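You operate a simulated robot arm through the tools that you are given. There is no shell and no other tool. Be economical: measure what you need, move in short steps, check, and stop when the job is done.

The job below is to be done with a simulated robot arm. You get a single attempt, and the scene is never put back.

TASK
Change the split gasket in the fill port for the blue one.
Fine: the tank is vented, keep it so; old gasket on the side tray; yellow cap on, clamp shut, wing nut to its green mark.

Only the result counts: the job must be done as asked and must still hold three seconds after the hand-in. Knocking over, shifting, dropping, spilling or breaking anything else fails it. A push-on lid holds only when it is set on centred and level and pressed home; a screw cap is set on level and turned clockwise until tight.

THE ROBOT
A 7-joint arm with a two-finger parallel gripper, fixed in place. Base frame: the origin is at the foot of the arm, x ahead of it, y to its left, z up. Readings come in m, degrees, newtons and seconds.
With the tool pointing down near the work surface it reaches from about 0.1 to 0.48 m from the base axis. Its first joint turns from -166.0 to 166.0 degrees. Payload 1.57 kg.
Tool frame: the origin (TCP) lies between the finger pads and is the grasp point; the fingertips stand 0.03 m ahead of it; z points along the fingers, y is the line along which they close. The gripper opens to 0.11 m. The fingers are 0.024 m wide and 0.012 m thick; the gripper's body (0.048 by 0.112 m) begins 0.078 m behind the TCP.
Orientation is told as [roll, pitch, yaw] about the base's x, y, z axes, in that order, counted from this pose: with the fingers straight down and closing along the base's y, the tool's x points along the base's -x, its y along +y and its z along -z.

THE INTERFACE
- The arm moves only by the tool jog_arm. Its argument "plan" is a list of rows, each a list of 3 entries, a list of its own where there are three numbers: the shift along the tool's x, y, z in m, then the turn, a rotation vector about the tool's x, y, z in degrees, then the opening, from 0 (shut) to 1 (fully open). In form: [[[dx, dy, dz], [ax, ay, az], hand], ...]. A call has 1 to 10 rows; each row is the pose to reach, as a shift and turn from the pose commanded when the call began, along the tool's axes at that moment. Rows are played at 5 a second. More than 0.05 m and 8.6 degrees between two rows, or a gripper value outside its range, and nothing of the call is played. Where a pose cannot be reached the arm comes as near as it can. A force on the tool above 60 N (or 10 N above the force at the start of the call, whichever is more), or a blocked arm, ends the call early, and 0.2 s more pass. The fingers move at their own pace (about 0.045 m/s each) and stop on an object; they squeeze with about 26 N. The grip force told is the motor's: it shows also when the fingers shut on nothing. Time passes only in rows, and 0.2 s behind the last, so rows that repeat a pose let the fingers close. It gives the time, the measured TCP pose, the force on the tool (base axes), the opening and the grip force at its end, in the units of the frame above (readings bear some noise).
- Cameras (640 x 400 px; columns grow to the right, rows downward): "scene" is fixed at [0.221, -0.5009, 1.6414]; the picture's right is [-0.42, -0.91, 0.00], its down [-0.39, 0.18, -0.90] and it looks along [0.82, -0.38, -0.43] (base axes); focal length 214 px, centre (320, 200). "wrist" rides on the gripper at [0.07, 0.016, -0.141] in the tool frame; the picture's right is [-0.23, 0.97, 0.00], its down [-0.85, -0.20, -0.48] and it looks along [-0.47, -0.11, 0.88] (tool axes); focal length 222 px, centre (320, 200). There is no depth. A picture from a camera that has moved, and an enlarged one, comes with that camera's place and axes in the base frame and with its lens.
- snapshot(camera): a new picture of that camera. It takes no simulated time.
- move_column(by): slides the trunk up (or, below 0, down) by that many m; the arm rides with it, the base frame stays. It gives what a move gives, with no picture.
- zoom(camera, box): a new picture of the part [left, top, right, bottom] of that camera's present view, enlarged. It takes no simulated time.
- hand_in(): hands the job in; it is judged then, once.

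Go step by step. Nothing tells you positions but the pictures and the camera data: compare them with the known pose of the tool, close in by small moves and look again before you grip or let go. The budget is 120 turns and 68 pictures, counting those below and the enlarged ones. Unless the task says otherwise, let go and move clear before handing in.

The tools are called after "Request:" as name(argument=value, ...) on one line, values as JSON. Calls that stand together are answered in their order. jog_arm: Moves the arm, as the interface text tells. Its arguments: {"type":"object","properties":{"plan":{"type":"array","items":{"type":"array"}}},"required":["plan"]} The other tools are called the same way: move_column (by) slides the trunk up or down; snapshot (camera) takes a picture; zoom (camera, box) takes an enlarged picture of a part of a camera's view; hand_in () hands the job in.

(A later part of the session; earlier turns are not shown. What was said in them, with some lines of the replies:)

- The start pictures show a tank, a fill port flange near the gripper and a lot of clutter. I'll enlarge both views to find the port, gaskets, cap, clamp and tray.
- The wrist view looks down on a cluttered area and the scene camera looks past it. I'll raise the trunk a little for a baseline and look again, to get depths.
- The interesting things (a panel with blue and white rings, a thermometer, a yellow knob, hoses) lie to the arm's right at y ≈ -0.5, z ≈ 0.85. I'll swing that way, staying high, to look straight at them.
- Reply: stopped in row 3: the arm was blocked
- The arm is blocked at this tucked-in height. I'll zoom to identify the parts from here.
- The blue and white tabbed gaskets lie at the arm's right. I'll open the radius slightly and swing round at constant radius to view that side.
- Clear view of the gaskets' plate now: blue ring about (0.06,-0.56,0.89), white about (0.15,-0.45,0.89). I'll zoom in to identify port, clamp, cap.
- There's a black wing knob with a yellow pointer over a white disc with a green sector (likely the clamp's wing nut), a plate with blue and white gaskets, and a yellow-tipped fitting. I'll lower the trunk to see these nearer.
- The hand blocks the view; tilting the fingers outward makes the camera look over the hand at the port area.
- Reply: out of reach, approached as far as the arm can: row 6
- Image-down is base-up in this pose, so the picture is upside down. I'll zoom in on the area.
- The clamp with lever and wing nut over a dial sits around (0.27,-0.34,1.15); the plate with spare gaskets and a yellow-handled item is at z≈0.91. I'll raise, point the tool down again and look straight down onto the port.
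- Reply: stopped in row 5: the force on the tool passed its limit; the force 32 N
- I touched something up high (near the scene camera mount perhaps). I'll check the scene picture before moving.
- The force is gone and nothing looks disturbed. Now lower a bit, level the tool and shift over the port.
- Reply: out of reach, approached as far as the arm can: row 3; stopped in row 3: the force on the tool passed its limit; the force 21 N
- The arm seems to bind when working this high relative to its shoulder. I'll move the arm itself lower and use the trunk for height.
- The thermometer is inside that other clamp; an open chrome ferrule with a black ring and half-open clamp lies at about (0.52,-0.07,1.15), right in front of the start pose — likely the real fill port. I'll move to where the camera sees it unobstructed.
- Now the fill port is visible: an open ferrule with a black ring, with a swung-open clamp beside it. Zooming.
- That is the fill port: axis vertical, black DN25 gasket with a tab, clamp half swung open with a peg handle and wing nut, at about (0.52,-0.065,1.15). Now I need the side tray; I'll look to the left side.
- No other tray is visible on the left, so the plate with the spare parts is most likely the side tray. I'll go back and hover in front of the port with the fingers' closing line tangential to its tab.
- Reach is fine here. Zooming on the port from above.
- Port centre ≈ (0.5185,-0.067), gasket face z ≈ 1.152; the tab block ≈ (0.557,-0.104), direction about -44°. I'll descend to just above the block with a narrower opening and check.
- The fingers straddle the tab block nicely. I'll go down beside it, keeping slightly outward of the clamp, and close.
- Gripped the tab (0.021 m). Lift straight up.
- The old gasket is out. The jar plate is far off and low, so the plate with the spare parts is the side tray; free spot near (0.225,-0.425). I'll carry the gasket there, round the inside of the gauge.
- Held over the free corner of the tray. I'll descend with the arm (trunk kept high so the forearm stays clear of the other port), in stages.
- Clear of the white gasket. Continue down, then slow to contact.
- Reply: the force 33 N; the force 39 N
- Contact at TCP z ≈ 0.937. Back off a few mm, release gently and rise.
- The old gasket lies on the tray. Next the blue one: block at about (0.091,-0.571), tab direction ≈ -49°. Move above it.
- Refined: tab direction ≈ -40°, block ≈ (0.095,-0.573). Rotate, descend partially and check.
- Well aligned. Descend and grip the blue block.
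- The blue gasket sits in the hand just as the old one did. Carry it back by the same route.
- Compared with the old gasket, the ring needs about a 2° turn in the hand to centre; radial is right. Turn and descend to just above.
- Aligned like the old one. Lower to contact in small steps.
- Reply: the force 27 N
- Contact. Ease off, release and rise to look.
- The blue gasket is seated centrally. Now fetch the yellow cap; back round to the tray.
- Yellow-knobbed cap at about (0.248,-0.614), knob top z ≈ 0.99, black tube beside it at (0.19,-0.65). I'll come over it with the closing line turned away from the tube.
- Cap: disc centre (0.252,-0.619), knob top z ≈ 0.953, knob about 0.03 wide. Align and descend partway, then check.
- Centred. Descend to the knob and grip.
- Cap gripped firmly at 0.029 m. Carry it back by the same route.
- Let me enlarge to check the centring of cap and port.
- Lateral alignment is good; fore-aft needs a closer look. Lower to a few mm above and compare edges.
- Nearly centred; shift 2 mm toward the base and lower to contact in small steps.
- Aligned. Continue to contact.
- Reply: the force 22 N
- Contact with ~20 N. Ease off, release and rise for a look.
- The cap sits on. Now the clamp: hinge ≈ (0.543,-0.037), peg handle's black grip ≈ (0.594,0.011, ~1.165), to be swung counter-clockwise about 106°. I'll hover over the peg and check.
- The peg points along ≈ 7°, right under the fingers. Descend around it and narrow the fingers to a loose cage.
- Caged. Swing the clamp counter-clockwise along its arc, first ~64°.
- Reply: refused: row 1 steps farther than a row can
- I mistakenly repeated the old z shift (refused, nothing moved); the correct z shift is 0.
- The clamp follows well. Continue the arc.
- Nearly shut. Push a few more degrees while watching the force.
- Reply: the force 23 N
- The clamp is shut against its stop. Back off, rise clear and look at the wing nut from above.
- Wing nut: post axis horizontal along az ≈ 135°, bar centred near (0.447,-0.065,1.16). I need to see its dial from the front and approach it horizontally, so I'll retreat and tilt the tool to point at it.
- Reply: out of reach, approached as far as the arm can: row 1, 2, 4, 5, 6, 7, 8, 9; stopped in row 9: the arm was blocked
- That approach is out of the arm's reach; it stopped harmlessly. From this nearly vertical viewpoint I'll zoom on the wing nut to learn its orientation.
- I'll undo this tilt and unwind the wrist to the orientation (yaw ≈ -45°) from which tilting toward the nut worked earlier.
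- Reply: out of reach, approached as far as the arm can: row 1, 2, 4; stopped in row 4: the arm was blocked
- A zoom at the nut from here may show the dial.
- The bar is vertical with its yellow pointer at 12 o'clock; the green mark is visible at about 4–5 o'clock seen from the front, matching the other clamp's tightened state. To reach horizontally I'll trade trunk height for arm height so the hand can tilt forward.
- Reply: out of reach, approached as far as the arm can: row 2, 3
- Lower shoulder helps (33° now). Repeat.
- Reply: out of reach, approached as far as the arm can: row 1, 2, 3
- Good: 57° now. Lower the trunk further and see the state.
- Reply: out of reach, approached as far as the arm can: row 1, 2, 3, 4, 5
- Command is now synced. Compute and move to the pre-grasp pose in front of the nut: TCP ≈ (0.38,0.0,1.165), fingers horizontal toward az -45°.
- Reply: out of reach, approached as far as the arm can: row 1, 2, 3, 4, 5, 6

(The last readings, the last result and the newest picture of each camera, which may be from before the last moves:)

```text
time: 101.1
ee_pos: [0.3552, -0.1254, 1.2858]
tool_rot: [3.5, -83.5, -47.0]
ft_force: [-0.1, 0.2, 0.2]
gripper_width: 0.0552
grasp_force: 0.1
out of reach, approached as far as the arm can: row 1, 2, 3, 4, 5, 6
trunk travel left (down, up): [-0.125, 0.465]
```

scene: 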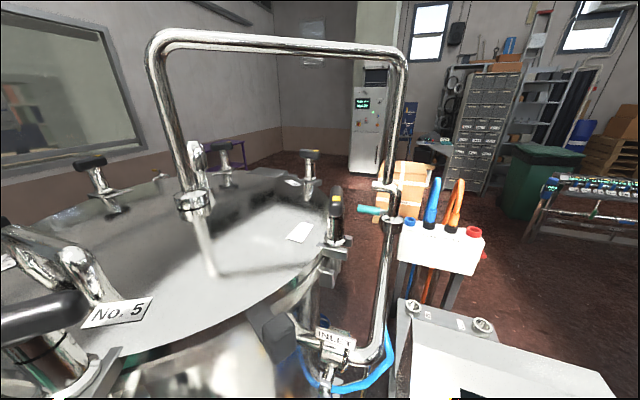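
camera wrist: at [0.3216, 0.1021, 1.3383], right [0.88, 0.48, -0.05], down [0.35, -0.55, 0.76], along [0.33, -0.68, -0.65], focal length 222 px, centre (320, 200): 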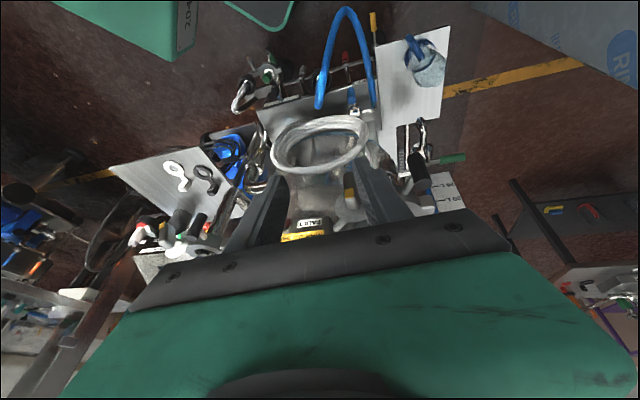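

The arm cannot get the hand horizontal in front of the nut. Plan instead: return to tool-down and turn the bar with closed fingertips — push its top end to the viewer's right, then press that wing down to the green mark. First undo the tilt while raising the trunk.

Request:
move_column(by=0.12)

Request:
jog_arm(plan=[[[0.02, 0, 0.005], [0, 8, 0], 0], [[0.04, 0, 0.01], [0, 16, 0], 0], [[0.06, 0, 0.015], [0, 24, 0], 0], [[0.08, 0, 0.02], [0, 32, 0], 0], [[0.1, 0, 0.025], [0, 40, 0], 0]])

Request:
move_column(by=0.12)

```text
time: 102.6
ee_pos: [0.3561, -0.1247, 1.4073]
tool_rot: [3.5, -83.4, -47.0]
ft_force: [-0.5, -0.3, 0.4]
gripper_width: 0.055
grasp_force: 0.1
trunk travel left (down, up): [-0.245, 0.345]
```

```text
time: 103.8
ee_pos: [0.3659, -0.1343, 1.3028]
tool_rot: [0.4, -43.4, -43.9]
ft_force: [0.3, -0.1, -0.4]
gripper_width: 0.0001
grasp_force: 21.1
trunk travel left (down, up): [-0.245, 0.345]
```

```text
time: 105.3
ee_pos: [0.3653, -0.1336, 1.4242]
tool_rot: [0.6, -43.5, -43.9]
ft_force: [-0.3, 0.2, 0.0]
gripper_width: 0.0
grasp_force: 21.0
trunk travel left (down, up): [-0.365, 0.225]
```

Request:
jog_arm(plan=[[[0.012, 0, 0.012], [0, 7.2, 0], 0], [[0.024, 0, 0.024], [0, 14.5, 0], 0], [[0.036, 0, 0.036], [0, 21.7, 0], 0], [[0.048, 0, 0.048], [0, 29, 0], 0], [[0.06, 0, 0.06], [0, 36.2, 0], 0], [[0.069, 0, 0.0725], [0, 43.4, 0], 0]])

Request:
move_column(by=0.1)

```text
time: 106.7
ee_pos: [0.3465, -0.1243, 1.2288]
tool_rot: [0.5, -0.9, -43.5]
ft_force: [-1.8, 0.5, 0.4]
gripper_width: 0.0
grasp_force: 21.7
out of reach, approached as far as the arm can: row 1, 2, 3, 4, 5, 6
trunk travel left (down, up): [-0.365, 0.225]
```

```text
time: 108.0
ee_pos: [0.3504, -0.1264, 1.3263]
tool_rot: [0.5, -0.6, -43.5]
ft_force: [0.2, 0.1, 0.6]
gripper_width: 0.0001
grasp_force: 21.4
trunk travel left (down, up): [-0.465, 0.125]
```

Request:
move_column(by=0.12)

Request:
jog_arm(plan=[[[-0.003, 0.023, 0.029], [0, 0, 0], 0], [[-0.005, 0.047, 0.058], [0, 0, 0], 0], [[-0.008, 0.07, 0.088], [0, 0.5, 1], 0], [[-0.01, 0.094, 0.117], [0, 0.5, 1.5], 0], [[-0.013, 0.117, 0.146], [0, 0.5, 1.5], 0]])

Request:
zoom(camera="wrist", box=[250, 80, 410, 200])

```text
time: 109.5
ee_pos: [0.3509, -0.1253, 1.4473]
tool_rot: [0.5, -0.6, -43.5]
ft_force: [-0.2, 0.0, -0.2]
gripper_width: 0.0
grasp_force: 21.0
trunk travel left (down, up): [-0.585, 0.005]
```

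```text
time: 110.7
ee_pos: [0.4424, -0.0494, 1.3023]
tool_rot: [0.4, -0.1, -44.9]
ft_force: [0.7, -0.3, 0.2]
gripper_width: 0.0
grasp_force: 21.2
trunk travel left (down, up): [-0.585, 0.005]
```

```text
3.33 times, centred on (330, 140) of wrist
camera zoom: at [0.4033, 0.0101, 1.4438], right [0.85, 0.53, 0.01], down [0.46, -0.75, 0.48], along [0.26, -0.4, -0.88], focal length 740 px, centre (287, 400)
```

zoom: 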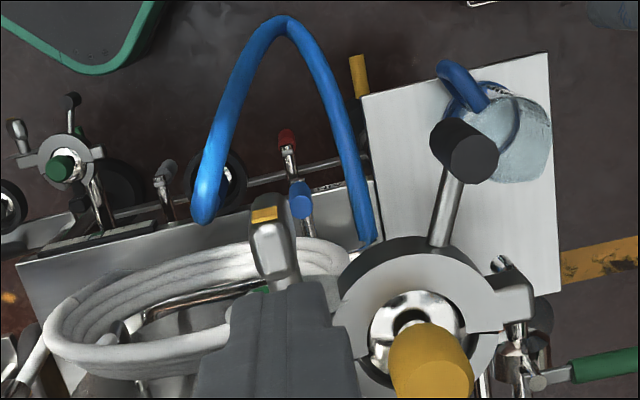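

The bar is centred at about (0.444,-0.064,1.15), vertical, ±0.022 m long. I'll lower the closed fingertips beside its top on the az-45° side, tip at z≈1.161.

Request:
jog_arm(plan=[[[-0.0087, 0.0158, 0.03], [0, 0, 0], 0], [[-0.0087, 0.0158, 0.06], [0, 0, 0], 0], [[-0.0087, 0.0158, 0.085], [0, 0, 0], 0], [[-0.0087, 0.0158, 0.1], [0, 0, 0], 0], [[-0.0087, 0.0158, 0.111], [0, 0, 0], 0]])

Request:
zoom(camera="wrist", box=[250, 100, 410, 200])

```text
time: 111.9
ee_pos: [0.4606, -0.045, 1.1917]
tool_rot: [0.5, -0.2, -45.0]
ft_force: [0.1, 0.3, -0.5]
gripper_width: 0.0
grasp_force: 21.4
trunk travel left (down, up): [-0.585, 0.005]
```

```text
4.00 times, centred on (330, 150) of wrist
camera zoom: at [0.4209, 0.0156, 1.3333], right [0.85, 0.53, 0.01], down [0.46, -0.75, 0.48], along [0.26, -0.4, -0.88], focal length 888 px, centre (280, 400)
```

zoom: 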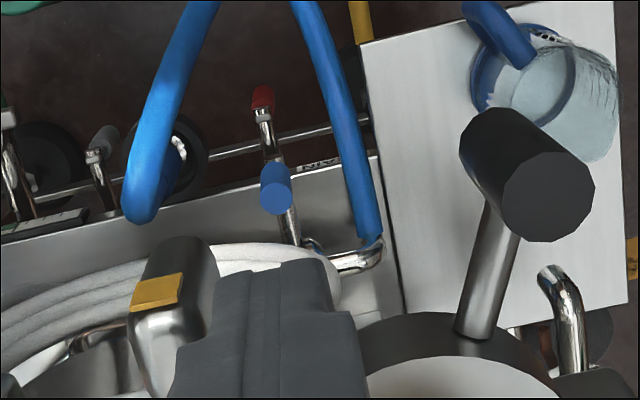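

The fingertips sit just to the right of the bar in view. Push its top toward az 225° in small steps.

Request:
jog_arm(plan=[[[0, -0.004, 0], [0, 0, 0], 0], [[0, -0.008, 0], [0, 0, 0], 0], [[0, -0.012, 0], [0, 0, 0], 0]])

Request:
jog_arm(plan=[[[0, -0.004, 0], [0, 0, 0], 0], [[0, -0.007, 0], [0, 0, 0], 0], [[0, -0.01, 0], [0, 0, 0], 0]])

Request:
zoom(camera="wrist", box=[250, 110, 410, 210])

```text
time: 112.7
ee_pos: [0.4518, -0.0524, 1.1909]
tool_rot: [0.5, -0.1, -44.9]
ft_force: [1.7, 1.3, 4.2]
gripper_width: 0.0
grasp_force: 21.5
trunk travel left (down, up): [-0.585, 0.005]
```

```text
time: 113.5
ee_pos: [0.4453, -0.0597, 1.1906]
tool_rot: [0.4, 0.1, -45.1]
ft_force: [-0.1, 0.6, -0.2]
gripper_width: 0.0
grasp_force: 21.2
trunk travel left (down, up): [-0.585, 0.005]
```

```text
4.00 times, centred on (330, 160) of wrist
camera zoom: at [0.4056, 0.0001, 1.3326], right [0.85, 0.53, 0.01], down [0.46, -0.75, 0.48], along [0.26, -0.4, -0.88], focal length 888 px, centre (280, 360)
```

zoom: 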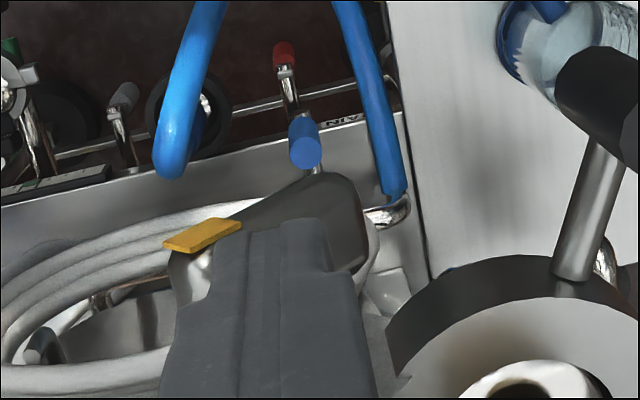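

The bar is now roughly horizontal with yellow at viewer's right. Next lift, shift over that wing, and press down part way.

Request:
jog_arm(plan=[[[0, 0.002, -0.015], [0, 0, 0], 0], [[0, 0, -0.03], [0, 0, 0], 0], [[0, -0.013, -0.03], [0, 0, 0], 0], [[0, -0.026, -0.03], [0, 0, 0], 0], [[0, -0.026, -0.012], [0, 0, 0], 0], [[0, -0.026, -0.003], [0, 0, 0], 0], [[0, -0.026, 0.003], [0, 0, 0], 0], [[0, -0.026, 0.007], [0, 0, 0], 0]])

Request:
zoom(camera="wrist", box=[270, 110, 430, 210])

```text
time: 115.3
ee_pos: [0.4298, -0.0776, 1.1805]
tool_rot: [0.3, 0.1, -44.9]
ft_force: [0.1, 0.9, -0.3]
gripper_width: 0.0001
grasp_force: 20.9
trunk travel left (down, up): [-0.585, 0.005]
```

```text
4.00 times, centred on (350, 160) of wrist
camera zoom: at [0.3895, -0.017, 1.3224], right [0.85, 0.53, 0.0], down [0.46, -0.75, 0.48], along [0.26, -0.4, -0.88], focal length 888 px, centre (200, 360)
```

zoom: 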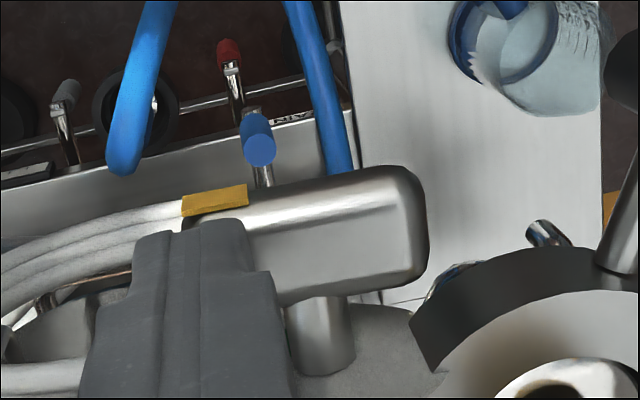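

The bar is about horizontal now (axis is slightly lower than assumed). Shift 4 mm further out on the wing and press down ~7 mm, then lift clear to inspect the dial.

Request:
jog_arm(plan=[[[0, -0.004, -0.003], [0, 0, 0], 0], [[0, -0.004, 0.002], [0, 0, 0], 0], [[0, -0.004, 0.0065], [0, 0, 0], 0], [[0, -0.004, 0.0065], [0, 0, 0], 0]])

Request:
jog_arm(plan=[[[0, -0.002, -0.03], [0, 0, 0], 0], [[0, 0.0, -0.07], [0, 0, 0], 0], [[0.01, 0.03, -0.1], [0, 0, 0], 0]])

Request:
zoom(camera="wrist", box=[240, 90, 370, 200])

```text
time: 116.3
ee_pos: [0.4238, -0.0821, 1.1781]
tool_rot: [0.5, -0.1, -45.1]
ft_force: [-4.0, -3.5, 6.0]
gripper_width: 0.0
grasp_force: 21.1
trunk travel left (down, up): [-0.585, 0.005]
```

```text
time: 117.1
ee_pos: [0.4375, -0.0529, 1.2757]
tool_rot: [0.4, 0.0, -45.0]
ft_force: [0.7, -0.1, 0.0]
gripper_width: 0.0001
grasp_force: 20.7
trunk travel left (down, up): [-0.585, 0.005]
```

```text
3.64 times, centred on (305, 145) of wrist
camera zoom: at [0.3986, 0.0065, 1.4172], right [0.85, 0.53, 0.01], down [0.46, -0.75, 0.48], along [0.26, -0.4, -0.88], focal length 808 px, centre (374, 400)
```

zoom: 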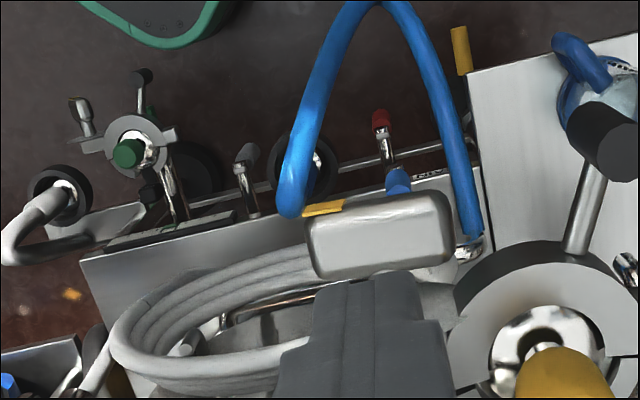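

The bar is now about 110° round (yellow lower-right). Press further at the wing toward ≈140°.

Request:
jog_arm(plan=[[[-0.0105, -0.0293, 0.02], [0, 0, 0], 0], [[-0.0105, -0.0293, 0.06], [0, 0, 0], 0], [[-0.0105, -0.0293, 0.085], [0, 0, 0], 0], [[-0.0105, -0.0293, 0.095], [0, 0, 0], 0], [[-0.0105, -0.0293, 0.101], [0, 0, 0], 0], [[-0.0105, -0.0293, 0.106], [0, 0, 0], 0], [[-0.0105, -0.0293, 0.106], [0, 0, 0], 0]])

```text
time: 118.7
ee_pos: [0.4247, -0.0822, 1.1691]
tool_rot: [0.4, 0.1, -45.0]
ft_force: [-3.6, -2.6, 1.5]
gripper_width: 0.0001
grasp_force: 20.9
trunk travel left (down, up): [-0.585, 0.005]
```

Estimated ≈140°. Lift and shift aside so the fingers do not hide the dial, then look.

Request:
jog_arm(plan=[[[0, 0, -0.03], [0, 0, 0], 0], [[0.005, 0.02, -0.07], [0, 0, 0], 0], [[0.015, 0.05, -0.1], [0, 0, 0], 0], [[0.025, 0.085, -0.1], [0, 0, 0], 0]])

Request:
zoom(camera="wrist", box=[215, 100, 325, 200])

```text
time: 119.7
ee_pos: [0.4678, -0.0028, 1.2703]
tool_rot: [0.4, 0.1, -44.9]
ft_force: [-0.2, 0.4, -0.7]
gripper_width: 0.0
grasp_force: 21.2
trunk travel left (down, up): [-0.585, 0.005]
```

```text
4.00 times, centred on (270, 150) of wrist
camera zoom: at [0.4274, 0.0573, 1.4126], right [0.85, 0.53, 0.01], down [0.46, -0.75, 0.48], along [0.26, -0.4, -0.88], focal length 888 px, centre (520, 400)
```

zoom: 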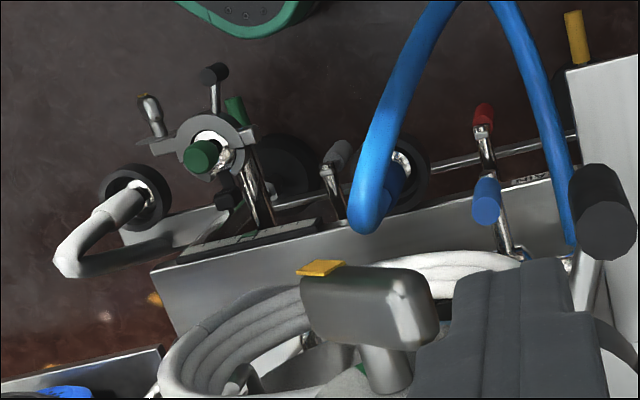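

The bar was dragged back up a little (≈117°) by friction as I lifted straight up; the green mark is around 145°. I'll press again slightly deeper, then withdraw sideways before lifting.

Request:
jog_arm(plan=[[[-0.009, -0.03, 0], [0, 0, 0], 0], [[-0.017, -0.06, 0.01], [0, 0, 0], 0], [[-0.0255, -0.0862, 0.04], [0, 0, 0], 0], [[-0.0255, -0.0862, 0.08], [0, 0, 0], 0], [[-0.0255, -0.0862, 0.09], [0, 0, 0], 0], [[-0.0255, -0.0862, 0.097], [0, 0, 0], 0], [[-0.0255, -0.0862, 0.101], [0, 0, 0], 0], [[-0.0255, -0.0862, 0.104], [0, 0, 0], 0], [[-0.0255, -0.0862, 0.104], [0, 0, 0], 0]])

```text
time: 121.7
ee_pos: [0.4244, -0.0821, 1.1623]
tool_rot: [0.1, 0.5, -44.8]
ft_force: [-0.4, -1.3, 1.5]
gripper_width: 0.0
grasp_force: 20.8
trunk travel left (down, up): [-0.585, 0.005]
```

Request:
jog_arm(plan=[[[0, 0, 0], [0, 0, 0], 0]])

```text
time: 122.1
ee_pos: [0.4243, -0.0813, 1.1624]
tool_rot: [0.2, 0.5, -44.9]
ft_force: [0.2, -1.0, 0.6]
gripper_width: 0.0
grasp_force: 21.1
trunk travel left (down, up): [-0.585, 0.005]
```

Now withdraw sideways first, then lift and return to the viewpoint.

Request:
jog_arm(plan=[[[0, -0.01, 0], [0, 0, 0], 0], [[0, -0.025, 0], [0, 0, 0], 0], [[0, -0.025, -0.035], [0, 0, 0], 0], [[0, -0.025, -0.075], [0, 0, 0], 0], [[0, 0.01, -0.108], [0, 0, 0], 0], [[0.012, 0.05, -0.108], [0, 0, 0], 0], [[0.0255, 0.0862, -0.108], [0, 0, 0], 0]])

Request:
zoom(camera="wrist", box=[215, 110, 325, 210])

```text
time: 123.7
ee_pos: [0.4683, -0.0032, 1.2747]
tool_rot: [0.4, -0.1, -44.9]
ft_force: [-0.1, 0.5, 0.4]
gripper_width: 0.0
grasp_force: 20.8
trunk travel left (down, up): [-0.585, 0.005]
```

```text
4.00 times, centred on (270, 160) of wrist
camera zoom: at [0.4275, 0.057, 1.4164], right [0.85, 0.53, 0.01], down [0.46, -0.75, 0.48], along [0.26, -0.4, -0.88], focal length 888 px, centre (520, 360)
```

zoom: 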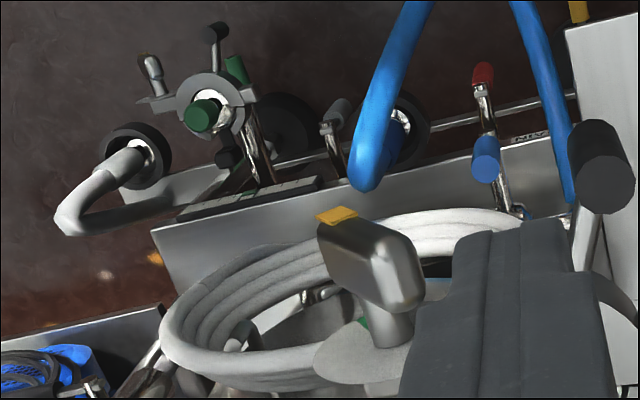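

The bar now points at about 150°, over the green mark, and it stayed there; cap, clamp and gaskets are in place. I'll move clear and then hand in.

Request:
jog_arm(plan=[[[0.01, 0, -0.03], [0, 0, 0], 0], [[0.04, -0.02, -0.06], [0, 0, 0], 0.2], [[0.06, -0.04, -0.08], [0, 0, 0], 0.3]])

```text
time: 124.5
ee_pos: [0.3945, 0.0101, 1.3545]
tool_rot: [0.5, -0.1, -45.0]
ft_force: [0.4, -0.9, -0.2]
gripper_width: 0.033
grasp_force: 0.1
trunk travel left (down, up): [-0.585, 0.005]
```

The arm is clear of everything, so I'm handing in.

Request:
hand_in()

```text
The job is handed in.
```

I've handed the job in. The blue gasket is in the fill port, the split one is on the side tray, the yellow cap is on and the clamp is shut. I didn't touch any vent or valve.

- **Wing nut:** it stands at about 150°. I judged the green mark to be at about 145–150°, but the bar partly hid it, so I couldn't confirm the match exactly.
- **Side tray:** I took it to be the plate holding the spare gaskets, as I saw no other tray within reach.
- **Contacts:** twice early on the arm met resistance high up and stopped on its force limit. Nothing I could see was disturbed, and I don't know what caused it.
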